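You operate a simulated robot arm through the tools that you are given. There is no shell and no other tool. Be economical: measure what you need, move in short steps, check, and stop when the job is done.

You are at the controls of a simulated robot arm. One attempt, no reset.

JOB
Move the blue slide block to 4, then lock and pin it there.
Fine: rest the pin in the round yellow holder while you slide; the green-knob lever ends at LOCK.
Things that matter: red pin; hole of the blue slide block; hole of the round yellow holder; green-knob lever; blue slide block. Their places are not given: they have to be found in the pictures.

The check looks at the end state, three seconds after you hand in, the way a careful person would. Anything else that was tipped, shoved, dropped, spilled or broken makes it a failure.

ROBOT AND FRAMES
A 6-joint arm with a two-finger parallel gripper, fixed in place. Base frame: the origin is at the foot of the arm, x ahead of it, y to its left, z up; the work surface is at about z = 911. Lengths are in mm, angles in rad, forces in N, time in s.
With the tool pointing down near the work surface it reaches from about 240 to 660 mm from the base axis. Its first joint turns from -1.152 to 1.152 rad. Payload 2.9 kg.
The tool frame sits at the grasp point between the pads (the TCP): z along the fingers, y along the line on which they close. The tips reach 30 mm beyond it. The gripper opens to 110 mm. The fingers are 20 mm wide and 10 mm thick; the gripper's body (48 by 112 mm) begins 55 mm behind the TCP.
Orientation is told as [roll, pitch, yaw] about the base's x, y, z axes, in that order, counted from this pose: with the fingers straight down and closing along the base's y, the tool's x points along the base's -x, its y along +y and its z along -z.

CONTROLS
- The arm moves only by the tool play_rows. Its argument "targets" is a list of rows, each an object (a shift or turn left out is 0, a gripper value left out holds the last) with "offset": the shift along the tool's x, y, z in units of 25 mm (1.0 is 25 mm), a list of three; "rotation": the turn, a rotation vector about the tool's x, y, z in units of 6 degrees (1.0 is 6 degrees), a list of three; "gripper": the finger opening in mm, from 0 to 110. In form: [{"offset": [tx, ty, tz], "rotation": [wx, wy, wz], "gripper": gripper}, ...]. A call has 1 to 8 rows; each row shifts and turns the commanded pose from where the row before left it, along the tool's axes as they then stand. A call with a number of a shift or a turn outside -1 to 1 is refused whole. A row lasts 0.2 s, in which the tool goes at most 50 mm and 0.15 rad; a call with a longer step from one row to the next is refused whole, and so is a gripper value outside its range. Where a pose cannot be reached the arm comes as near as it can. A force on the tool above 50 N (or 10 N above the force at the start of the call, whichever is more), or a blocked arm, ends the call early, and 0.2 s more pass. The fingers move at their own pace (about 108 mm/s each) and stop on an object; they squeeze with about 42 N. The grip force told is the motor's: it shows also when the fingers shut on nothing. Time passes only in rows, and 0.2 s behind the last, so rows that do not move let the fingers close. The reply holds the time, the measured pose of the TCP, the force on the tool along the base axes, the opening and the grip force, in the units named above and with some noise, and new pictures: "pictures" is both (left out), scene, wrist or none.
- Cameras (640 x 400 px; columns grow to the right, rows downward): "scene" is fixed at [74.2, 424.4, 1402.9]; the picture's right is [-0.81, -0.58, 0.00], its down [-0.23, 0.32, -0.92] and it looks along [0.53, -0.75, -0.40] (base axes); focal length 320 px, centre (320, 200). "wrist" rides on the gripper at [72, 17, -103] in the tool frame; the picture's right is [-0.23, 0.97, 0.00], its down [-0.76, -0.18, -0.62] and it looks along [-0.61, -0.14, 0.78] (tool axes); focal length 222 px, centre (320, 200).
- point_at(camera, pixels): there is no depth. For up to 12 entries [column, row, z] of the newest picture of that camera ("zoom" is the newest enlarged one), the place [x, y] in the base frame at which the ray of that pixel passes the height z, good to about 3 mm. It takes no simulated time.
- inspect(camera, box): a new picture of the part [left, top, right, bottom] of that camera's present view, enlarged. It takes no simulated time.
- job_done(): hands the job in; it is judged then, once.

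Work in short steps. Measure before you move; look again where a grasp or a placing could have gone wrong, and mend it. You have 80 turns and 200 pictures in all, those below and enlarged ones among them. Open the gripper and draw the arm clear of the work before you hand the job in, unless the task says otherwise; then end with one line.

The tools are called after "Request:" as name(argument=value, ...) on one line, values as JSON. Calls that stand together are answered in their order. play_rows: Moves the arm, as the interface text tells. Its arguments: {"type":"object","properties":{"targets":{"type":"array"},"pictures":{"type":"string","enum":["both","scene","wrist","none"]}},"required":["targets"]} The other tools are called the same way: point_at (camera, pixels) gives the place at which the rays of pixels pass given heights; inspect (camera, box) takes an enlarged picture of a part of a camera's view; job_done () hands the job in.

At the start:

```text
time: 0.0
position: [455.7, 44.6, 1238.4]
tool_rot: [0.002, 0.001, 0.0]
wrist_force: [0.2, -0.2, 0.5]
opening: 109.9
finger_force: 0.1
```

scene: 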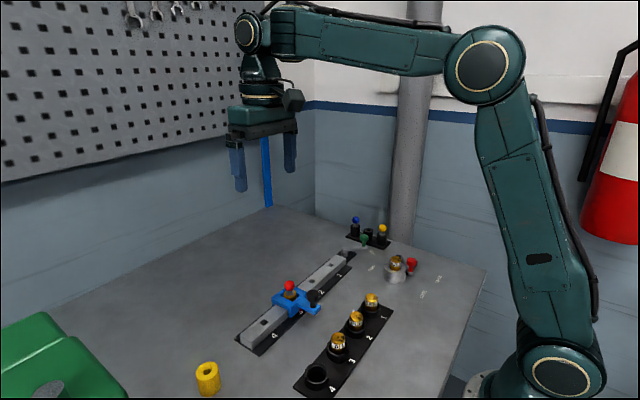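
wrist: 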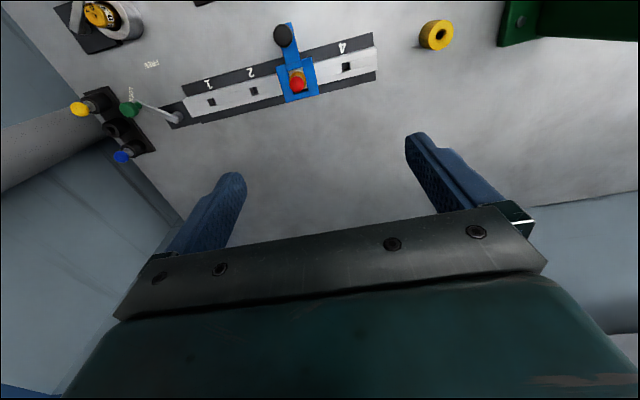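

I see the rail with the blue slide at about (297,297) in the scene, the red pin in it, the yellow holder at (207,378) and the green lever near (365,240). I enlarge these.

Request:
inspect(camera="scene", box=[220, 240, 380, 360])

Request:
inspect(camera="scene", box=[320, 200, 440, 290])

Request:
inspect(camera="wrist", box=[60, 10, 220, 170])

Request:
inspect(camera="wrist", box=[220, 0, 480, 130])

```text
3.33 times, centred on (300, 300) of scene
```

zoom: 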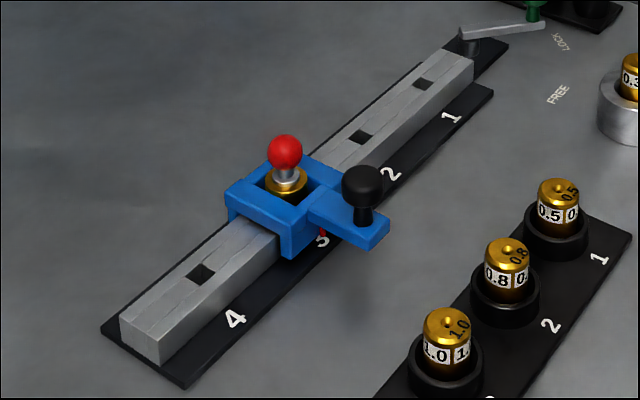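

```text
4.44 times, centred on (380, 245) of scene
```

zoom: 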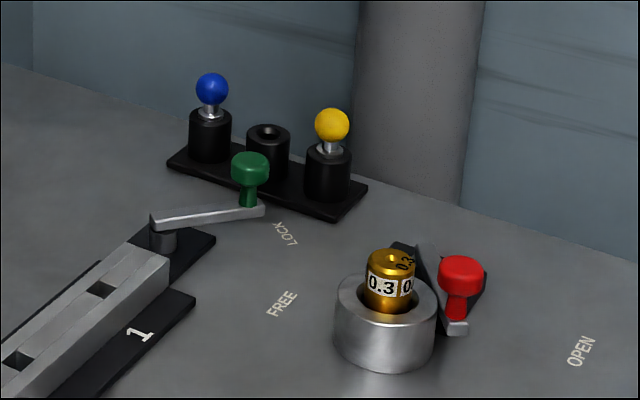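

```text
2.50 times, centred on (140, 90) of wrist
```

zoom: 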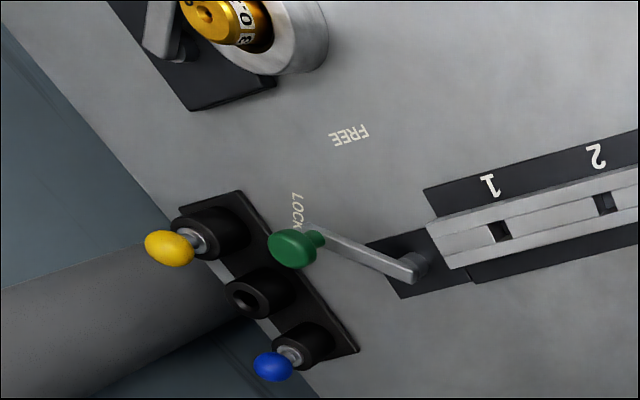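

```text
2.46 times, centred on (350, 65) of wrist
```

zoom: 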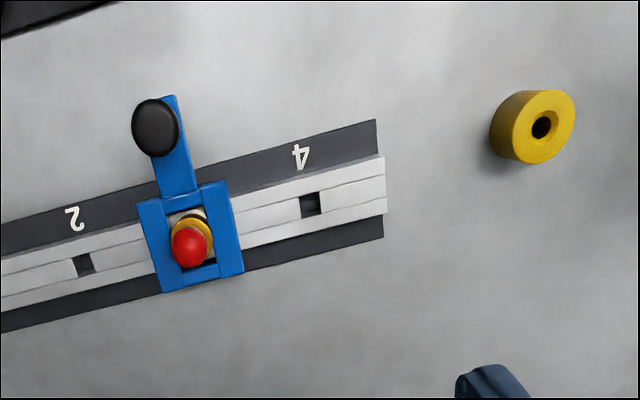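

Measuring the same points from both cameras at two heights, to triangulate: red ball, black knob, holder hole, green knob, slot 4, lever pivot.

Request:
point_at(camera="scene", pixels=[[289.5, 285.6, 911], [289.5, 285.6, 1011], [312.9, 295.5, 911], [312.9, 295.5, 1011], [207, 366, 911], [207, 366, 1011], [364.2, 237.1, 911], [364.2, 237.1, 1011], [264.3, 321.9, 911], [264.3, 321.9, 1011], [356, 252, 911], [356, 252, 1011]])

Request:
point_at(camera="wrist", pixels=[[297.1, 84.1, 911], [297.1, 84.1, 1011], [282.9, 35.7, 911], [282.9, 35.7, 1011], [439.8, 35.3, 911], [439.8, 35.3, 1011], [128.4, 109.2, 911], [128.4, 109.2, 1011], [345.9, 66.2, 911], [345.9, 66.2, 1011], [178, 117, 911], [178, 117, 1011]])

Request:
inspect(camera="scene", box=[170, 340, 250, 400])

```text
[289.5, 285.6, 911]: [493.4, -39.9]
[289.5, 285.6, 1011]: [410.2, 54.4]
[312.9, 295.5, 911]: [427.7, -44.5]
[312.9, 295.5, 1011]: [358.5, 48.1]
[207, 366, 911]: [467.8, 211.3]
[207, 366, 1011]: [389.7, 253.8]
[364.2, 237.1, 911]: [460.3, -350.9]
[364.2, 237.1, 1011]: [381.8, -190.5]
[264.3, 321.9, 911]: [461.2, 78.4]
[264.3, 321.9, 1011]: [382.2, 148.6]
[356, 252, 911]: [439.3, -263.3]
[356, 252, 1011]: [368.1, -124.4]
```

```text
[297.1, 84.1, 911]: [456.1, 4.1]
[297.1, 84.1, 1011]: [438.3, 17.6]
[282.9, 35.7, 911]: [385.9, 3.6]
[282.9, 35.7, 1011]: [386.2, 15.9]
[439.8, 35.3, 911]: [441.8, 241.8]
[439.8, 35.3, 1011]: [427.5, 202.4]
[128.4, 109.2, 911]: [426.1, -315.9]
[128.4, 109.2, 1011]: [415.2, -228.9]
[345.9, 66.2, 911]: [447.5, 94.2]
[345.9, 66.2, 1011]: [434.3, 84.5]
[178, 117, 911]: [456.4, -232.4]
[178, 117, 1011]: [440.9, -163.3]
```

```text
6.67 times, centred on (210, 370) of scene
```

zoom: 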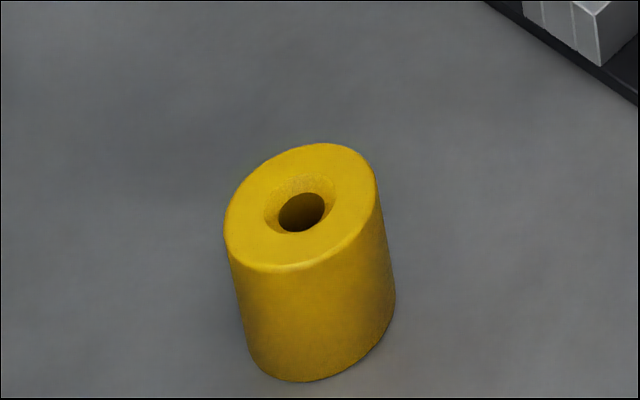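

Triangulation puts the red ball at about (446,12,967), the black knob at (386,11,971), slot 4 at (445,92,931), the green knob at (421,-273,960) and the holder at (436,226,~950). The rail runs along y, so the slide goes +80 mm. I move above the pin for a closer look.

Request:
play_rows(targets=[{"offset": [0.2, -0.65, 1]}, {"offset": [0.19, -0.65, 1]}, {"offset": [0, 0, 1]}, {"offset": [0, 0, 1]}, {"offset": [0, 0, 0.8]}, {}])

```text
time: 1.4
position: [448.0, 10.5, 1118.1]
tool_rot: [0.003, 0.0, 0.001]
wrist_force: [1.0, -0.1, 0.4]
opening: 110.1
finger_force: 0.0
```

scene: 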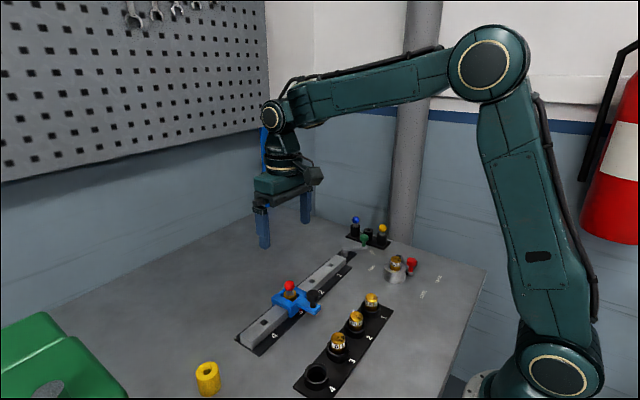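
wrist: 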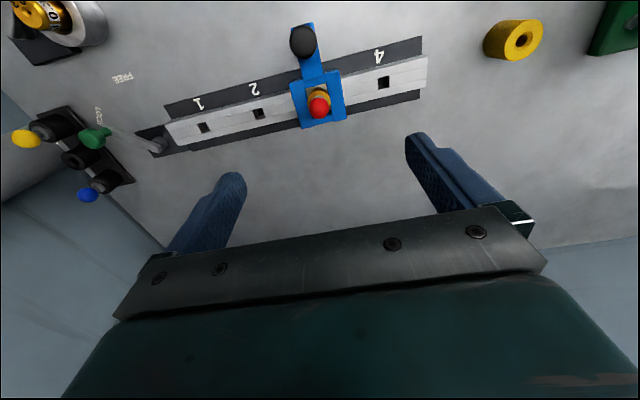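

The wrist view now shows the pin at (319,107). I enlarge it for detail.

Request:
inspect(camera="wrist", box=[260, 20, 380, 140])

Request:
inspect(camera="wrist", box=[50, 50, 210, 190])

Request:
inspect(camera="scene", box=[265, 275, 329, 315])

```text
3.33 times, centred on (320, 80) of wrist
```

zoom: 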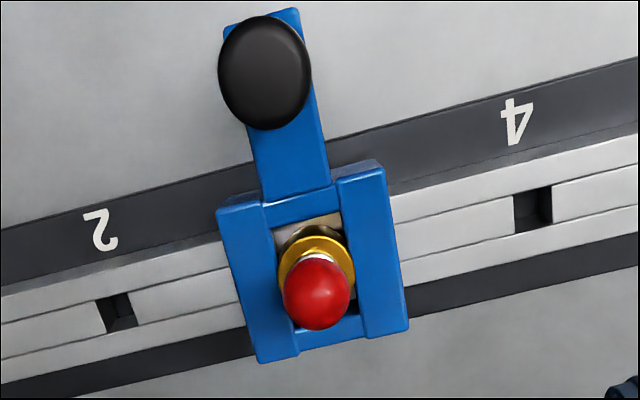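

```text
2.86 times, centred on (130, 120) of wrist
```

zoom: 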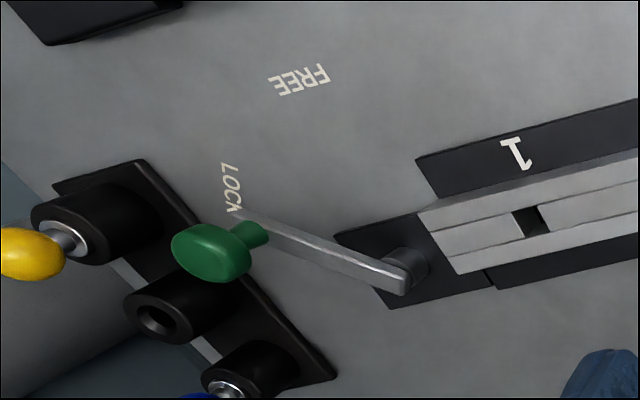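

```text
10.00 times, centred on (297, 295) of scene
```

zoom: 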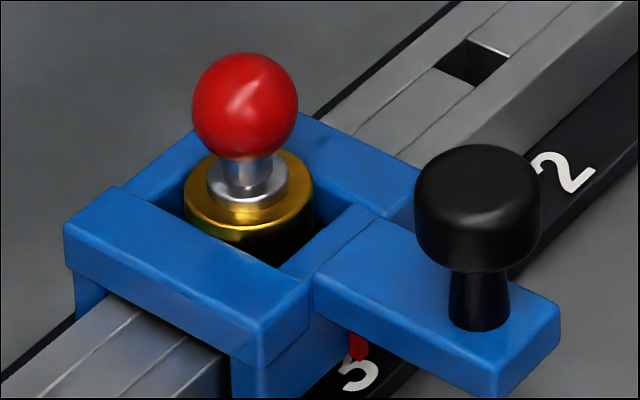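

Locating the labels, lever and holder more exactly from both cameras.

Request:
point_at(camera="wrist", pixels=[[98.5, 115.8, 911], [123, 78, 911], [163.3, 139, 931], [158, 149, 941], [91.5, 137.5, 960], [93, 140, 960], [319.3, 107.8, 965], [303, 41.5, 970], [521.5, 40, 945], [521.5, 40, 955], [384, 82, 931], [258.5, 114, 931]])

Request:
point_at(camera="scene", pixels=[[372.1, 252.9, 911], [371.7, 268.2, 911], [356.5, 254, 911], [356.5, 254, 941], [364.2, 234, 970], [364.2, 237, 960], [289.5, 285.5, 965], [312.9, 291, 975], [207.5, 370, 945], [207.5, 370, 955], [327.5, 281.5, 931]])

```text
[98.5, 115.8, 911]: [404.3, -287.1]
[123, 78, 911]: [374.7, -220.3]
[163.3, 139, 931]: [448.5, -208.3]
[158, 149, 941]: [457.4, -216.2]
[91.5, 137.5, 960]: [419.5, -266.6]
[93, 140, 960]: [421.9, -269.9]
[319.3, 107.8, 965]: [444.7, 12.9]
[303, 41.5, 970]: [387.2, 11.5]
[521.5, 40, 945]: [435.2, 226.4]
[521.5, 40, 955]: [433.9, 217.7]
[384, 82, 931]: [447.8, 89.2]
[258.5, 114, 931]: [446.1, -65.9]
```

```text
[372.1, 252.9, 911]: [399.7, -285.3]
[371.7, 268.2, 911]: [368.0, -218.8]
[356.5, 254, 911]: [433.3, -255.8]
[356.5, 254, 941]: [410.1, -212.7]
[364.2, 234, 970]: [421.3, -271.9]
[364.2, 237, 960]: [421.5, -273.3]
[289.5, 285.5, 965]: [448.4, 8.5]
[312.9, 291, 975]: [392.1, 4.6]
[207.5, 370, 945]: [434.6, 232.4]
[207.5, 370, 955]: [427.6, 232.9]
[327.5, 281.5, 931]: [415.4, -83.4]
```

Ball is at about (446,11,964). I find the frame's top height from the black knob's base at scene (313,306) and the gold rim at (289.5,295.5).

Request:
point_at(camera="scene", pixels=[[313, 306, 930], [313, 306, 940], [313, 306, 950], [289.8, 295.5, 940], [289.8, 295.5, 950], [303, 308.5, 940], [303, 308.5, 950], [303, 308.5, 935], [271, 297.5, 940], [283, 288, 940]])

Request:
play_rows(targets=[{"offset": [0.05, 0, 1]}, {"offset": [0, 0, 1]}, {"offset": [0, 0, 1]}, {}], pictures="wrist")

```text
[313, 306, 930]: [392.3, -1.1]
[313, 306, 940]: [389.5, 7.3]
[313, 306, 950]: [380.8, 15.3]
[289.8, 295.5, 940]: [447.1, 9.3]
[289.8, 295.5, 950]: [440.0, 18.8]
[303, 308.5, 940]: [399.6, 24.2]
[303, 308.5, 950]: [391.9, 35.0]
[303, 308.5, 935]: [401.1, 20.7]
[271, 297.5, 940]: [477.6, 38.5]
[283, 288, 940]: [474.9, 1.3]
```

```text
time: 2.4
position: [446.2, 12.0, 1042.9]
tool_rot: [0.004, 0.002, 0.0]
wrist_force: [0.3, 0.4, 0.1]
opening: 110.0
finger_force: 0.1
```

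wrist: 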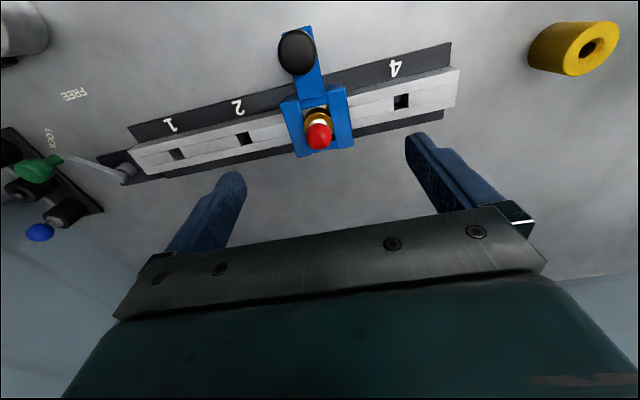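

Frame top is about z 942, so tips at about 952 (TCP 982) are safe around the ball. I descend part way with a half-open gripper and recheck.

Request:
play_rows(targets=[{"offset": [0, 0, 0.8], "gripper": 50}, {"offset": [0, 0, 0.8]}, {}])

Request:
point_at(camera="wrist", pixels=[[319, 155, 963]])

Request:
inspect(camera="wrist", box=[240, 90, 400, 190])

```text
time: 3.2
position: [446.2, 12.7, 1004.1]
tool_rot: [0.001, 0.0, -0.001]
wrist_force: [0.0, 1.0, 0.3]
opening: 50.2
finger_force: 0.0
```

scene: 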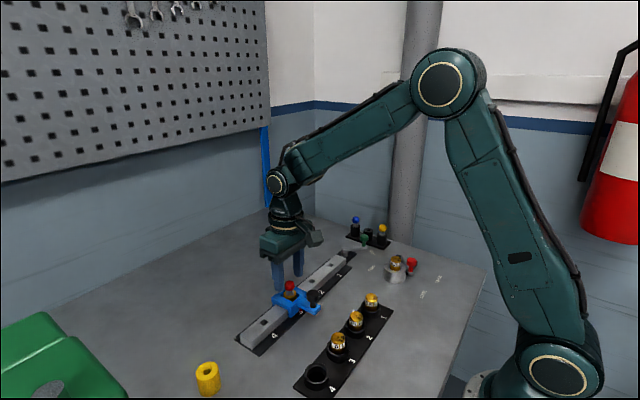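
wrist: 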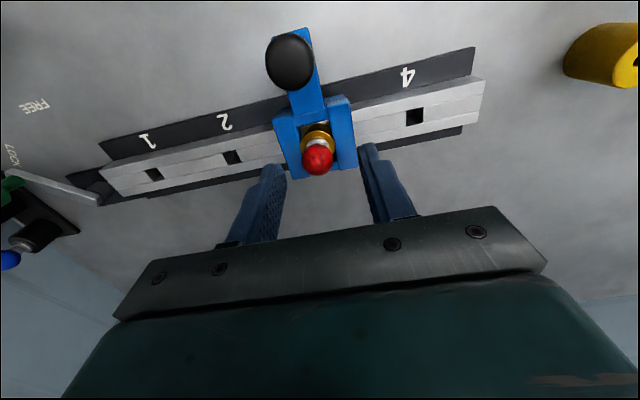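

```text
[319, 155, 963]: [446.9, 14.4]
```

```text
4.00 times, centred on (320, 140) of wrist
```

zoom: 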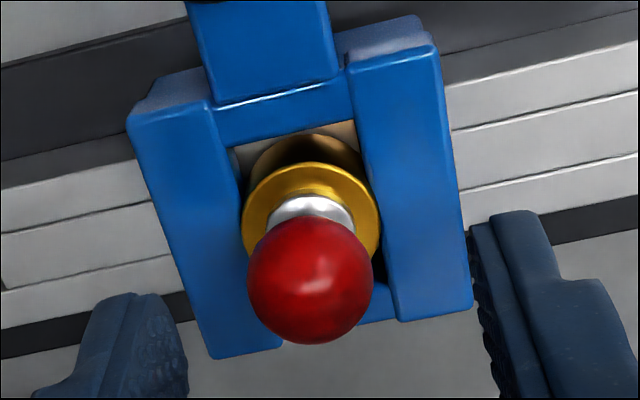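

Ball centre is at wrist (317.5,160); checking its place.

Request:
point_at(camera="wrist", pixels=[[317.5, 160, 960], [317.5, 160, 964], [317.5, 160, 968]])

Request:
point_at(camera="scene", pixels=[[289.5, 285.6, 960], [289.5, 285.6, 964], [289.5, 285.6, 968]])

```text
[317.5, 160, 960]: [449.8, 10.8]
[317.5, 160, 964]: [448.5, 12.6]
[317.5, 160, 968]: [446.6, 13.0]
```

```text
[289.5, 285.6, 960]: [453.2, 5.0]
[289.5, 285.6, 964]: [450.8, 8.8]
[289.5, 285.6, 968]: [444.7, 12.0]
```

Ball at about (446,12.5,967). Descending 20 mm (tips at ~954) and closing.

Request:
play_rows(targets=[{"offset": [0, 0, 0.4]}, {"offset": [0, 0, 0.4]}, {"gripper": 30}, {"gripper": 10}, {"gripper": 10}, {"gripper": 10}])

Request:
inspect(camera="wrist", box=[240, 110, 400, 210])

Request:
inspect(camera="scene", box=[255, 260, 335, 310])

```text
time: 4.6
position: [445.5, 12.0, 984.1]
tool_rot: [0.001, 0.001, 0.0]
wrist_force: [0.7, -2.3, 0.6]
opening: 17.8
finger_force: 41.8
```

scene: 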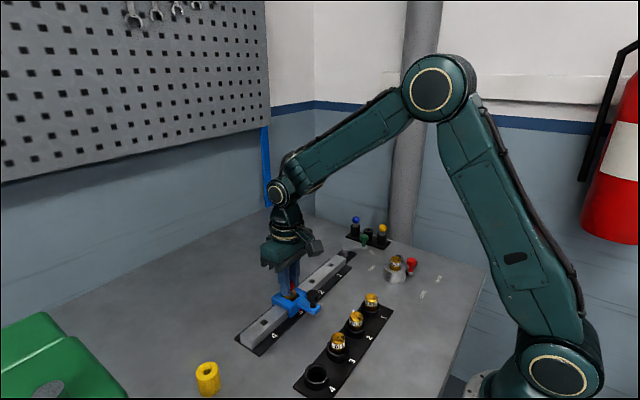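
wrist: 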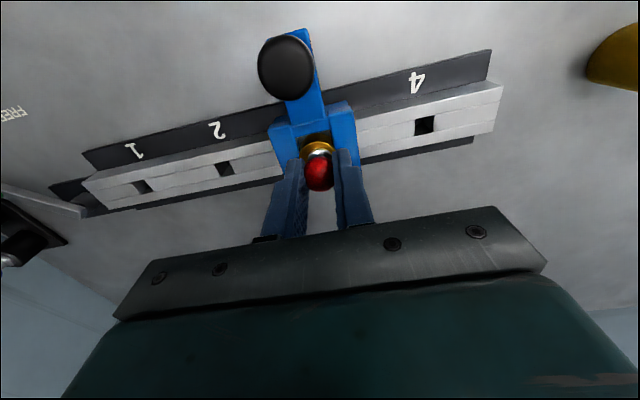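

```text
4.00 times, centred on (320, 160) of wrist
```

zoom: 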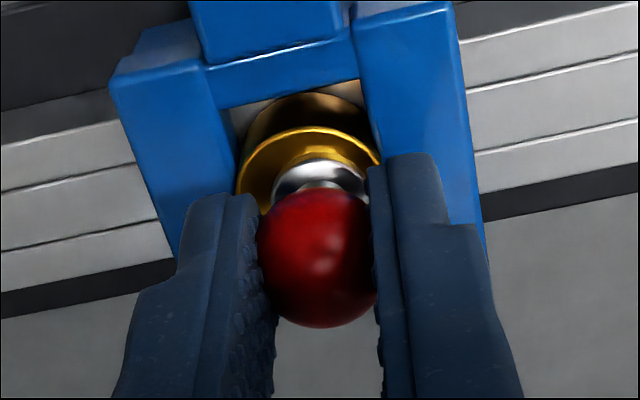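

```text
8.00 times, centred on (295, 285) of scene
```

zoom: 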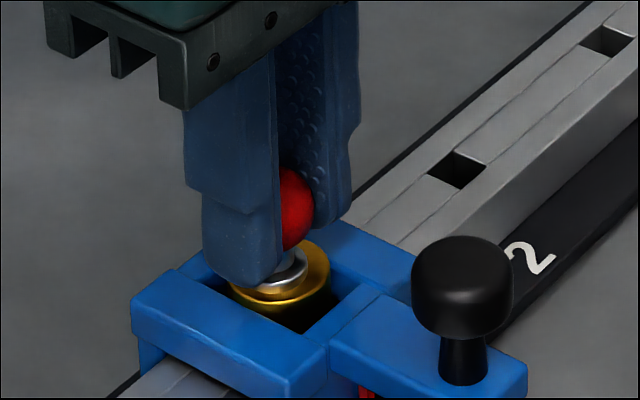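

The ball is held (opening 17.8, 42 N). Seated pose: TCP (445.5,12.0,984.1). Lifting straight up.

Request:
play_rows(targets=[{"offset": [0, 0, -0.4], "gripper": 10}, {"offset": [0, 0, -0.6]}, {"offset": [0, 0, -0.8]}, {"offset": [0, 0, -0.8]}, {"offset": [0, 0, -0.8]}, {}])

Request:
inspect(camera="scene", box=[240, 240, 340, 310])

Request:
inspect(camera="wrist", box=[240, 70, 400, 210])

```text
time: 6.0
position: [447.2, 12.1, 1066.8]
tool_rot: [0.003, -0.001, 0.002]
wrist_force: [-0.7, 0.4, -0.5]
opening: 17.6
finger_force: 42.2
```

scene: 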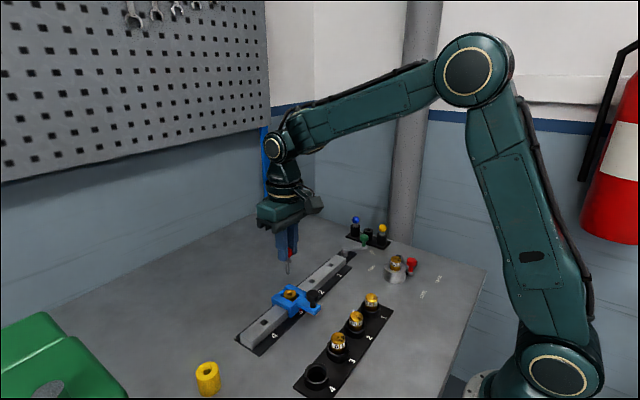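
wrist: 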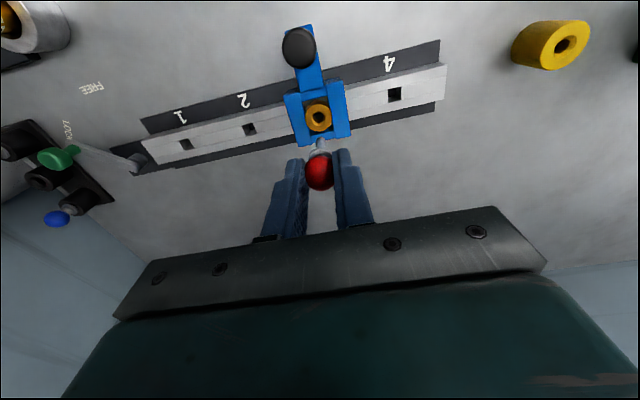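

```text
5.71 times, centred on (290, 275) of scene
```

zoom: 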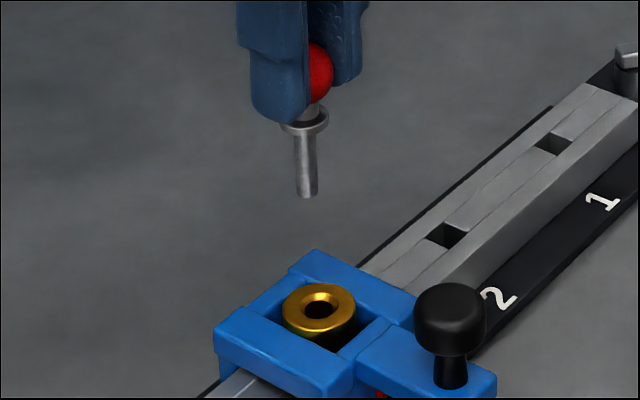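

```text
2.86 times, centred on (320, 140) of wrist
```

zoom: 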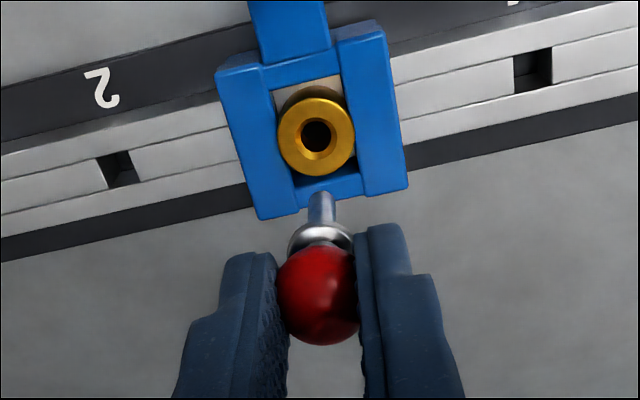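

Pin is out cleanly and upright. I carry it over toward the holder at about (436,230).

Request:
play_rows(targets=[{"offset": [0, 0.9, 0]}, {"offset": [0, 1, 0]}, {"offset": [0.1, 1, 0]}, {"offset": [0.1, 1, 0]}, {"offset": [0.1, 1, 0]}, {"offset": [0.1, 1, 0]}, {"offset": [0, 0.9, 0]}, {}], pictures="none")

Request:
play_rows(targets=[{"offset": [0, 0.8, 0]}, {"offset": [0, 0.6, 0]}, {}, {}])

Request:
inspect(camera="scene", box=[150, 310, 294, 400])

Request:
inspect(camera="wrist", box=[240, 70, 400, 210])

```text
time: 7.8
position: [435.5, 181.9, 1068.0]
tool_rot: [0.004, 0.001, 0.002]
wrist_force: [0.8, 0.5, -0.6]
opening: 17.9
finger_force: 41.8
```

```text
time: 8.8
position: [435.4, 219.0, 1069.1]
tool_rot: [0.002, 0.0, 0.0]
wrist_force: [-0.3, -0.5, 0.3]
opening: 18.1
finger_force: 42.0
```

scene: 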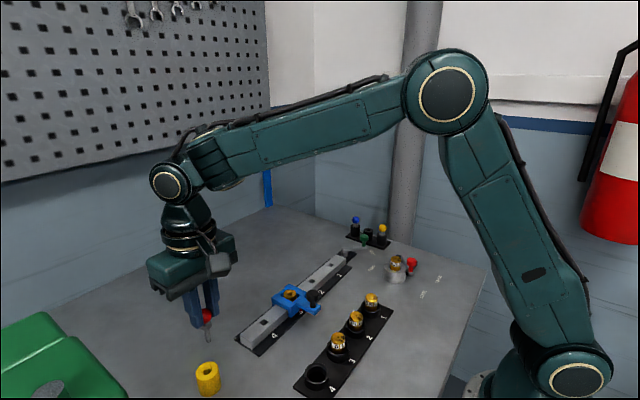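
wrist: 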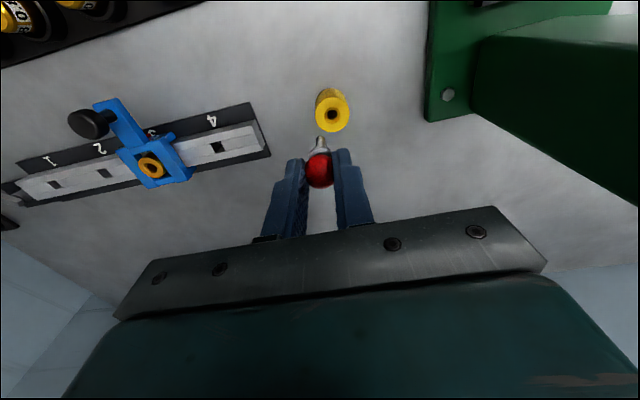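

```text
4.44 times, centred on (222, 355) of scene
```

zoom: 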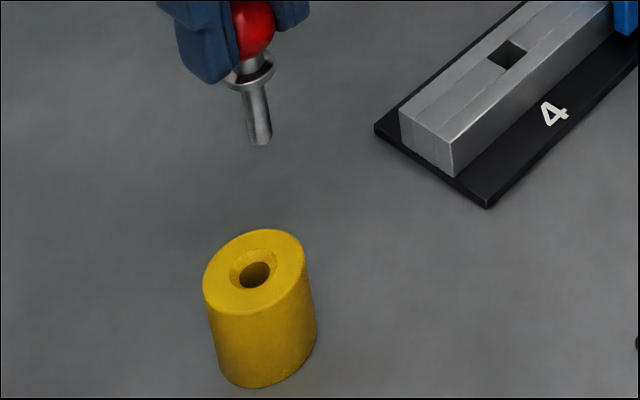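

```text
2.86 times, centred on (320, 140) of wrist
```

zoom: 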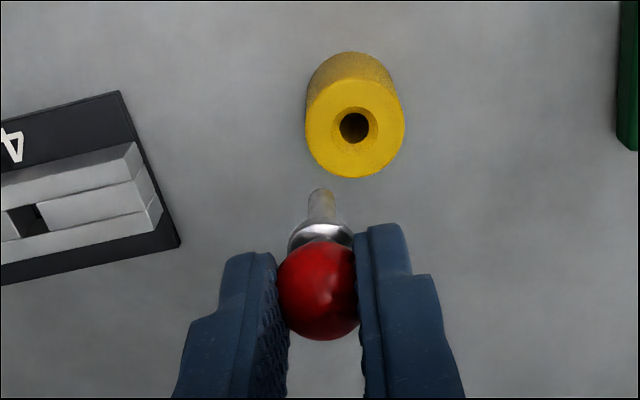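

Holder rim centre: wrist (332.3,115.5), scene (207.5,370.7). Pin tip: scene zoom (260,138), wrist zoom (318,192). Triangulating both, and checking the green machine nearby.

Request:
point_at(camera="wrist", pixels=[[332.3, 115.5, 935], [332.3, 115.5, 940], [332.3, 115.5, 945], [332.3, 115.5, 950], [319.3, 137.5, 1010], [319.3, 137.5, 1020], [427, 118, 911], [427, 118, 950], [427, 118, 1000]])

Request:
point_at(camera="scene", pixels=[[207.5, 370.7, 935], [207.5, 370.7, 940], [207.5, 370.7, 945], [207.5, 370.7, 950], [208.5, 341, 1010], [208.5, 341, 1015], [208.5, 341, 1020], [50, 314, 911], [50, 314, 1000], [130, 385, 911], [130, 385, 1000]])

```text
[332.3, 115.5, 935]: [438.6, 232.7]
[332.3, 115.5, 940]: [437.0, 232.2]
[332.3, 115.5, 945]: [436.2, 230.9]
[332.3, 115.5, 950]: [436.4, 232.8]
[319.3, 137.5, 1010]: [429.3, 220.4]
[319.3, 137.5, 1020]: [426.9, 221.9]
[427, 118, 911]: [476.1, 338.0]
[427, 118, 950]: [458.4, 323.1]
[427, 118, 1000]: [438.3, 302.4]
```

```text
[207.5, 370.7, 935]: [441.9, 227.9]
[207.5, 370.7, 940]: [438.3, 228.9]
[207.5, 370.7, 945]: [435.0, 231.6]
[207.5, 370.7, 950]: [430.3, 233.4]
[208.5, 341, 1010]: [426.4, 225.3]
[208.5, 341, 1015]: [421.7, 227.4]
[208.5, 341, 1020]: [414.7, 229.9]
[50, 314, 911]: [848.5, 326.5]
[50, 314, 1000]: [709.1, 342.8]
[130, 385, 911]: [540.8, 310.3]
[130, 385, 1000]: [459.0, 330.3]
```

Holder hole ~(436.5,231.5,942); pin tip hangs about 63 below the TCP. I align and descend so the tip is ~12 mm above it.

Request:
play_rows(targets=[{"offset": [-0.04, 0.5, 0]}, {"offset": [0, 0, 0.8]}, {"offset": [0, 0, 0.8]}, {}, {}])

Request:
inspect(camera="scene", box=[176, 340, 256, 400])

Request:
inspect(camera="wrist", box=[270, 90, 370, 180])

```text
time: 10.0
position: [437.2, 230.0, 1028.3]
tool_rot: [0.0, -0.001, 0.0]
wrist_force: [0.3, 0.5, -0.6]
opening: 17.6
finger_force: 41.9
```

scene: 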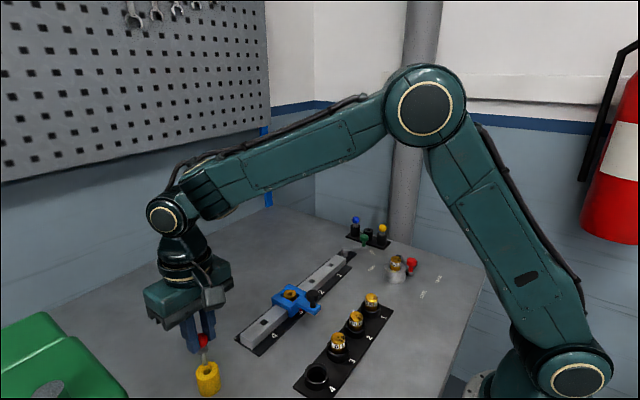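
wrist: 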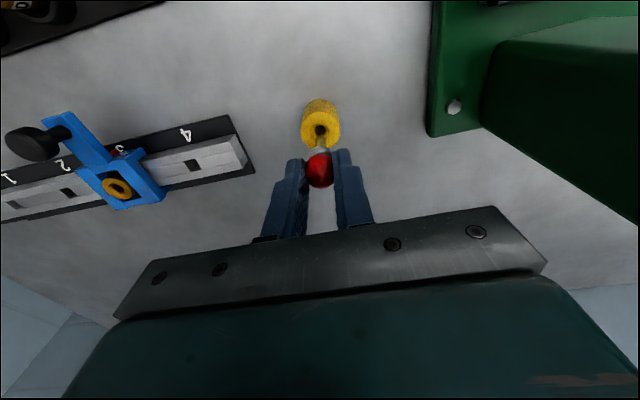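

```text
6.67 times, centred on (216, 370) of scene
```

zoom: 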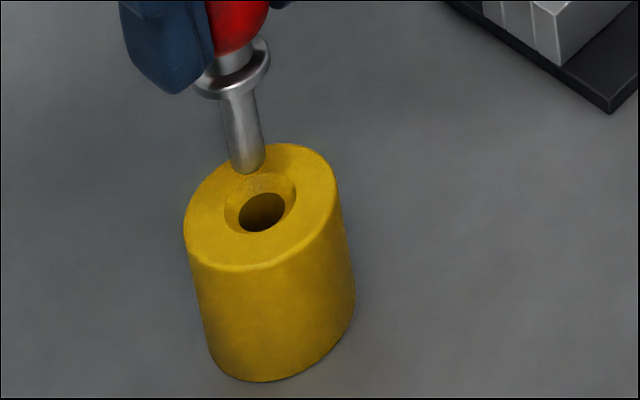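

```text
4.44 times, centred on (320, 135) of wrist
```

zoom: 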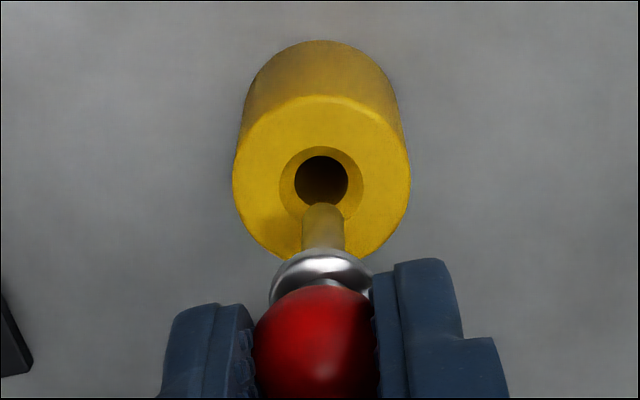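

Pin axis lines up with the chamfer in both views (within ~1 mm). I lower gently into the hole and watch the force.

Request:
play_rows(targets=[{"offset": [0.03, 0, 0.4]}, {"offset": [0, 0, 0.4]}, {"offset": [0, 0, 0.3]}, {}])

Request:
inspect(camera="scene", box=[176, 340, 256, 400])

Request:
inspect(camera="wrist", box=[270, 90, 370, 180])

```text
time: 11.0
position: [435.2, 229.1, 1001.0]
tool_rot: [0.002, 0.0, 0.0]
wrist_force: [1.0, -0.1, -0.5]
opening: 17.7
finger_force: 41.6
```

scene: 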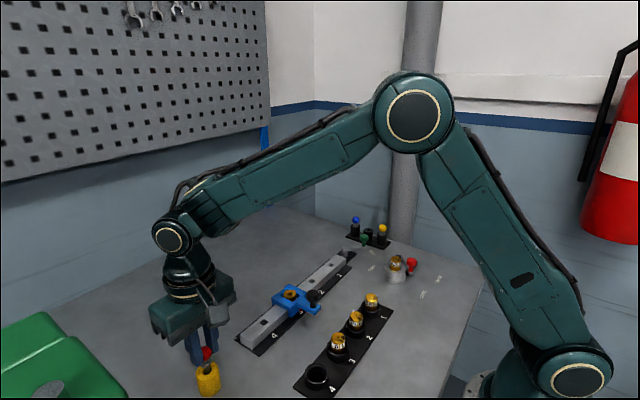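
wrist: 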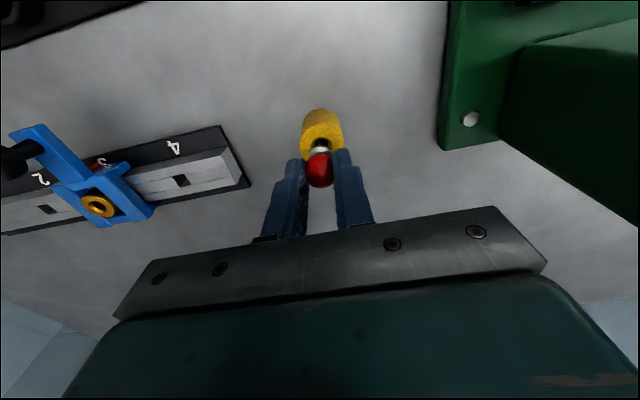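

```text
6.67 times, centred on (216, 370) of scene
```

zoom: 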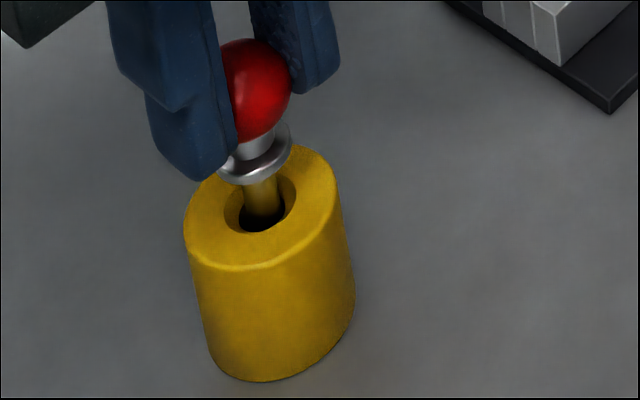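

```text
4.44 times, centred on (320, 135) of wrist
```

zoom: 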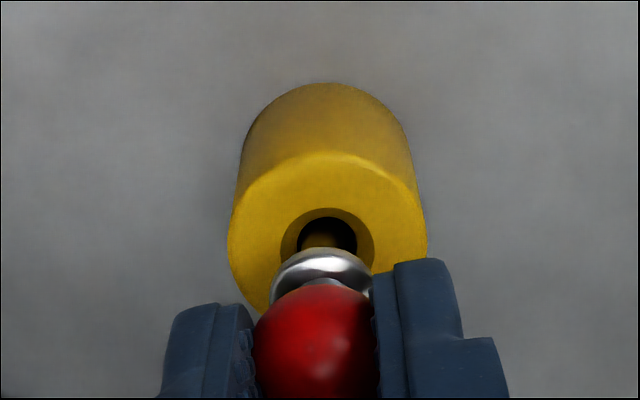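

The tip is entering; the hole sits ~1.5 mm to +y of the pin in the wrist view. I correct and keep lowering.

Request:
play_rows(targets=[{"offset": [0, 0.05, 0.2]}, {"offset": [0, 0, 0.2]}, {"offset": [0, 0, 0.2]}, {}])

Request:
inspect(camera="scene", box=[176, 340, 256, 400])

```text
time: 12.0
position: [434.5, 232.5, 985.9]
tool_rot: [0.001, 0.0, 0.002]
wrist_force: [-0.8, 0.3, 0.7]
opening: 17.8
finger_force: 41.5
```

scene: 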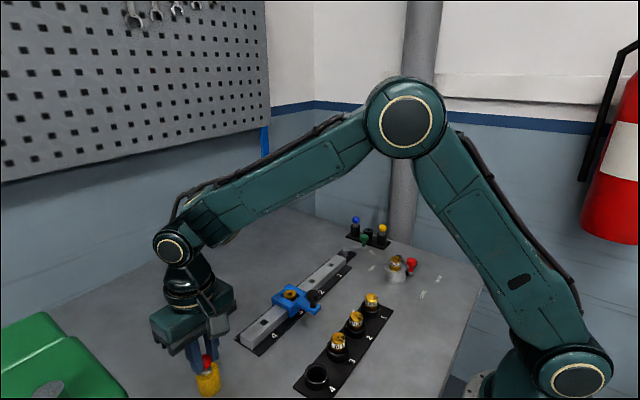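
wrist: 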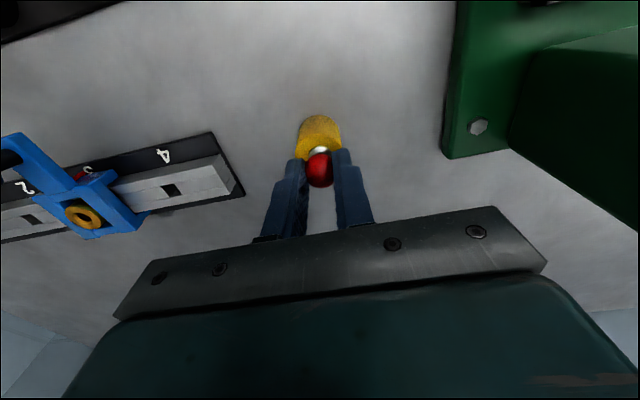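

```text
6.67 times, centred on (216, 370) of scene
```

zoom: 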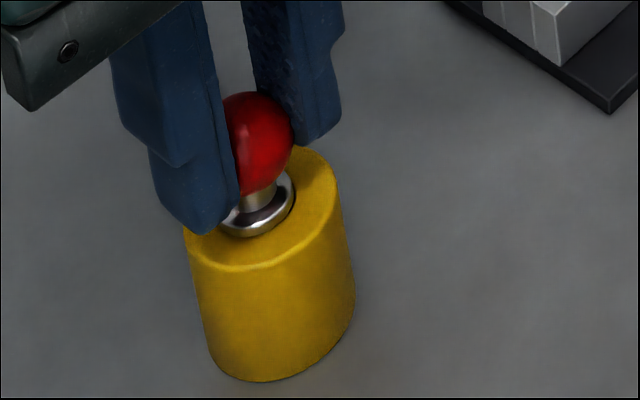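

The flange is nearly on the rim. Lowering a few mm more in small steps.

Request:
play_rows(targets=[{"offset": [0, 0, 0.1]}, {"offset": [0, 0, 0.06]}, {}], pictures="none")

Request:
inspect(camera="scene", box=[176, 340, 256, 400])

```text
time: 12.8
position: [434.4, 231.6, 983.2]
tool_rot: [0.001, -0.003, 0.001]
wrist_force: [-3.1, -0.8, 15.3]
opening: 17.8
finger_force: 41.7
```

```text
6.67 times, centred on (216, 370) of scene
```

zoom: 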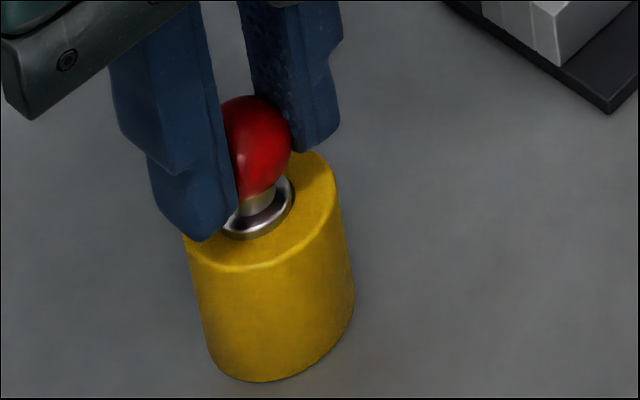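

15 N upward: the pin is seated, at TCP (434.4,231.6,983). I open and rise.

Request:
play_rows(targets=[{"offset": [0, 0, -0.06], "gripper": 26}, {"gripper": 45}, {"gripper": 45}, {"offset": [0, 0, -1]}, {"offset": [0, 0, -1]}, {"offset": [0, 0, -1]}, {"offset": [0, 0, -1]}, {}])

Request:
inspect(camera="scene", box=[176, 330, 256, 400])

```text
time: 14.6
position: [434.6, 231.0, 1085.2]
tool_rot: [0.002, 0.0, 0.002]
wrist_force: [-0.1, 0.5, 0.4]
opening: 44.7
finger_force: 0.0
```

scene: 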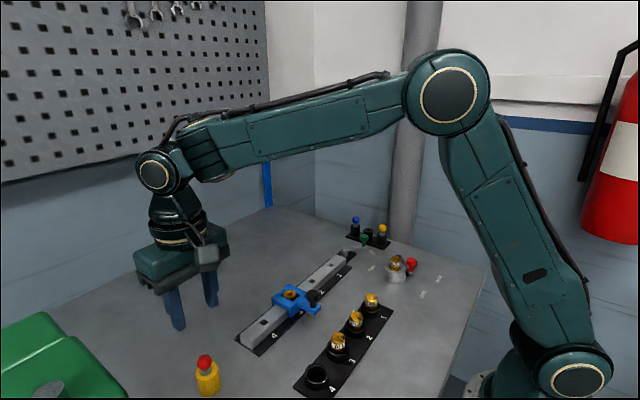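
wrist: 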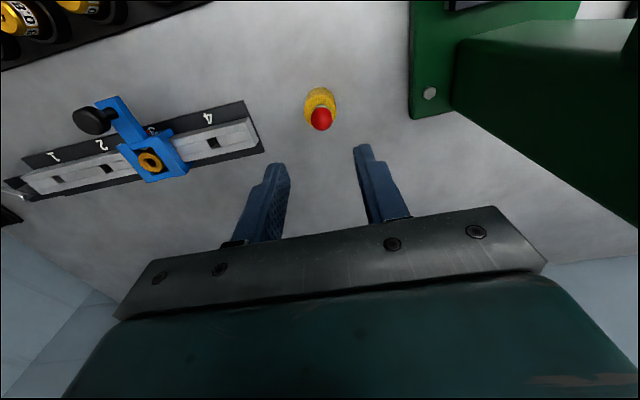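

```text
5.71 times, centred on (216, 365) of scene
```

zoom: 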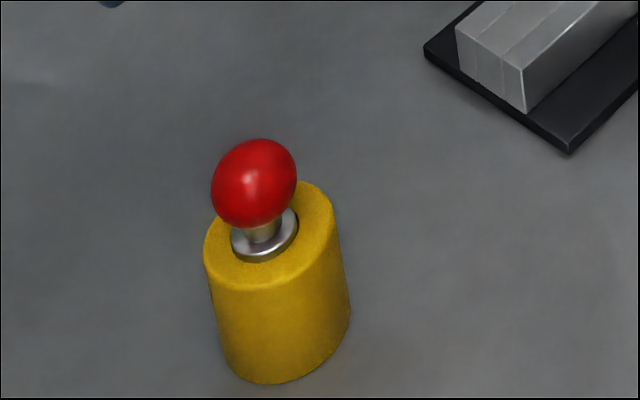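

The pin stands in the holder. Now I travel toward the lever at about (421,-271) for a closer look.

Request:
play_rows(targets=[{"offset": [0, -1, -0.5]}, {"offset": [0, -1, -0.5]}, {"offset": [0, -1, 0]}, {"offset": [0, -1, 0]}, {"offset": [0, -1, 0]}, {"offset": [0, -1, 0]}, {"offset": [0, -1, 0]}, {"offset": [0, -1, 0]}], pictures="none")

Request:
play_rows(targets=[{"offset": [0, -1, 0]}, {"offset": [0, -1, 0]}, {"offset": [0, -1, 0]}, {"offset": [0, -1, 0]}, {"offset": [0, -1, 0]}, {"offset": [0, -1, 0]}, {"offset": [0, -1, 0]}, {"offset": [0, -1, 0]}], pictures="none")

Request:
play_rows(targets=[{"offset": [0, -1, 0]}, {"offset": [0, -1, 0]}, {"offset": [0, -1, 0]}, {}])

Request:
inspect(camera="wrist", box=[220, 40, 440, 180])

Request:
inspect(camera="scene", box=[330, 200, 430, 270])

```text
time: 16.4
position: [435.1, 32.2, 1109.7]
tool_rot: [0.002, -0.002, 0.003]
wrist_force: [0.3, -0.2, -0.3]
opening: 45.0
finger_force: 0.1
```

```text
time: 18.2
position: [435.2, -171.3, 1108.6]
tool_rot: [0.002, 0.0, 0.001]
wrist_force: [-0.5, -0.1, 0.1]
opening: 45.0
finger_force: 0.1
```

```text
time: 19.2
position: [435.3, -244.9, 1107.8]
tool_rot: [0.003, 0.0, 0.002]
wrist_force: [-0.4, -0.1, -0.8]
opening: 45.0
finger_force: 0.0
```

scene: 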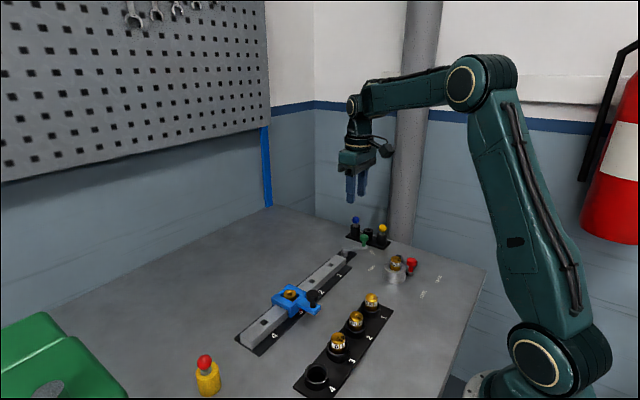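
wrist: 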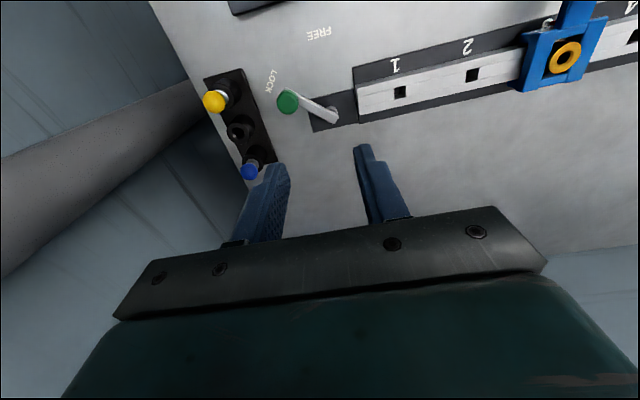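

```text
2.86 times, centred on (330, 110) of wrist
```

zoom: 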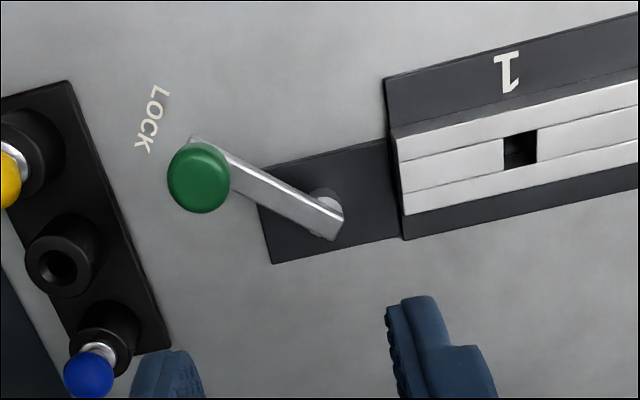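

```text
5.71 times, centred on (380, 235) of scene
```

zoom: 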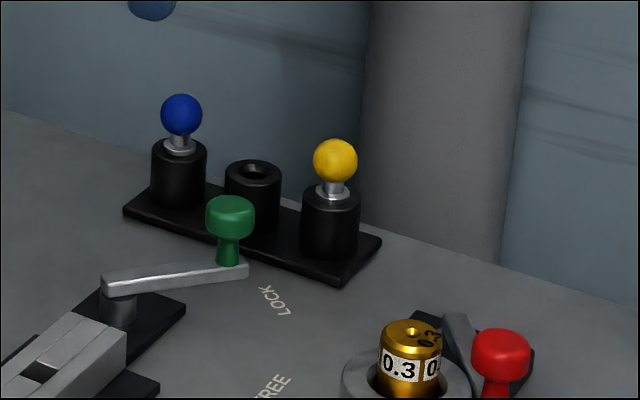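

Measuring knob (287.6,102.3), pivot (332,114), labels and the spare-pin stand from this view.

Request:
point_at(camera="wrist", pixels=[[287.6, 102.3, 960], [287.6, 102.3, 970], [287.6, 102.3, 975], [331, 113, 935], [331, 113, 945], [319, 33, 911], [271.5, 81, 911], [238, 131, 945], [249, 171, 965], [215, 101, 965], [277, 162, 915], [242, 68, 915]])

Request:
point_at(camera="scene", pixels=[[364.3, 237, 960], [364.3, 235.5, 965], [364.3, 235.5, 970], [364.3, 235.5, 975], [344.8, 249.3, 935], [344.8, 249.3, 945], [364, 246, 945], [364, 246, 935], [364, 246, 925], [355.7, 220, 970], [382.5, 228, 970]])

```text
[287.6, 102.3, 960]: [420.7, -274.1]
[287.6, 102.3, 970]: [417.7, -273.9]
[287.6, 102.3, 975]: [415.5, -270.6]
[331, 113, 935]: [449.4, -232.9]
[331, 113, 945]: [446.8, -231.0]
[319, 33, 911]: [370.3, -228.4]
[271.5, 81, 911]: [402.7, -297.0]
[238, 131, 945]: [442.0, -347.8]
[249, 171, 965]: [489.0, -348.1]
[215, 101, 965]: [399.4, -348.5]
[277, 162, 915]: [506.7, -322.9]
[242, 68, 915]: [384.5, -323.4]
```

```text
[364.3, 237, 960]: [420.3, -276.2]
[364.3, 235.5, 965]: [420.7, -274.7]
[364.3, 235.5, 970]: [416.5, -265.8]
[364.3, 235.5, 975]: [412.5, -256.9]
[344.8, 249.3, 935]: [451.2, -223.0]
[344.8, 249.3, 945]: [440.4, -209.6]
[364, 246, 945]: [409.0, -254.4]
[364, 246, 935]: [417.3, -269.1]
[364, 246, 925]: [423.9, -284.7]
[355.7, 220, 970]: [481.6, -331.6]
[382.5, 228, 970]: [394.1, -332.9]
```

Knob top ~(420,-274,963), pivot ~(448,-230) and LOCK/FREE directions confirm it sits at LOCK with FREE ~58° round, toward -x. I move above the knob first.

Request:
play_rows(targets=[{"offset": [0.3, -0.6, 0.8]}, {"offset": [0.31, -0.56, 0.8]}, {"offset": [0, 0, 0.8]}, {"offset": [0, 0, 0.8]}, {"offset": [0, 0, 0.7]}, {}, {}])

Request:
inspect(camera="wrist", box=[240, 90, 400, 210])

Request:
inspect(camera="scene", box=[330, 200, 410, 260])

```text
time: 20.8
position: [421.0, -274.3, 1010.5]
tool_rot: [0.001, 0.001, 0.001]
wrist_force: [0.3, -0.3, 0.6]
opening: 45.2
finger_force: 0.0
```

scene: 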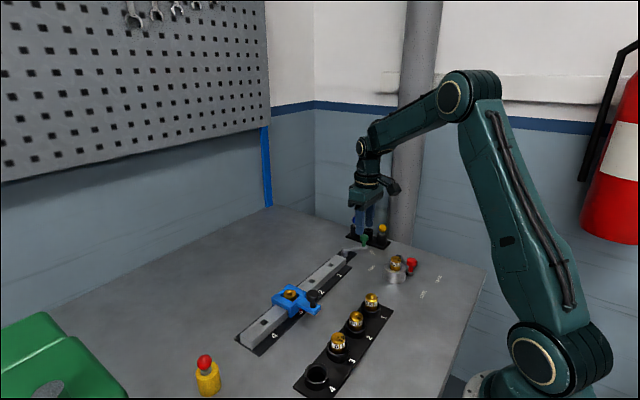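
wrist: 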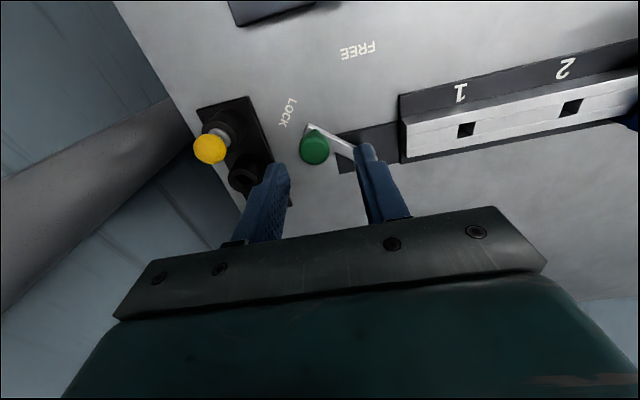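

```text
3.33 times, centred on (320, 150) of wrist
```

zoom: 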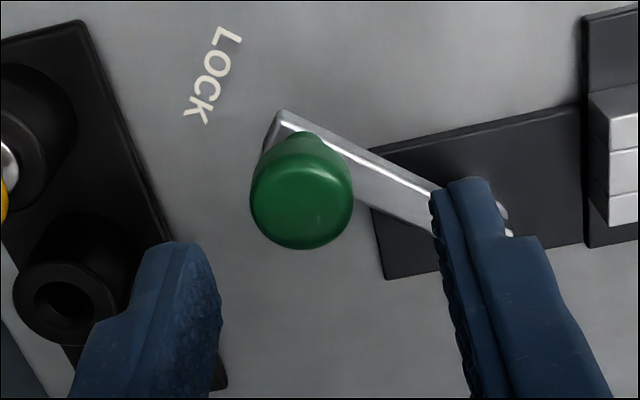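

```text
6.67 times, centred on (370, 230) of scene
```

zoom: 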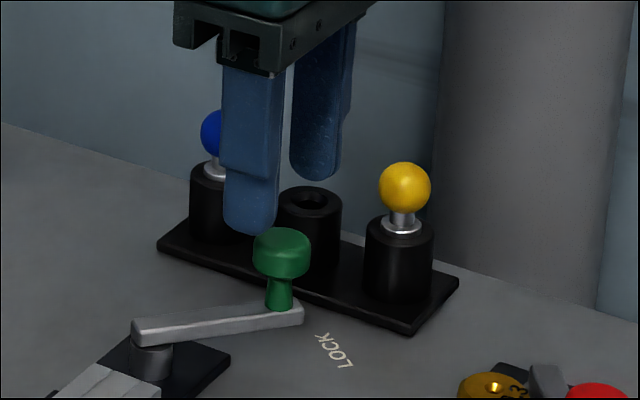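

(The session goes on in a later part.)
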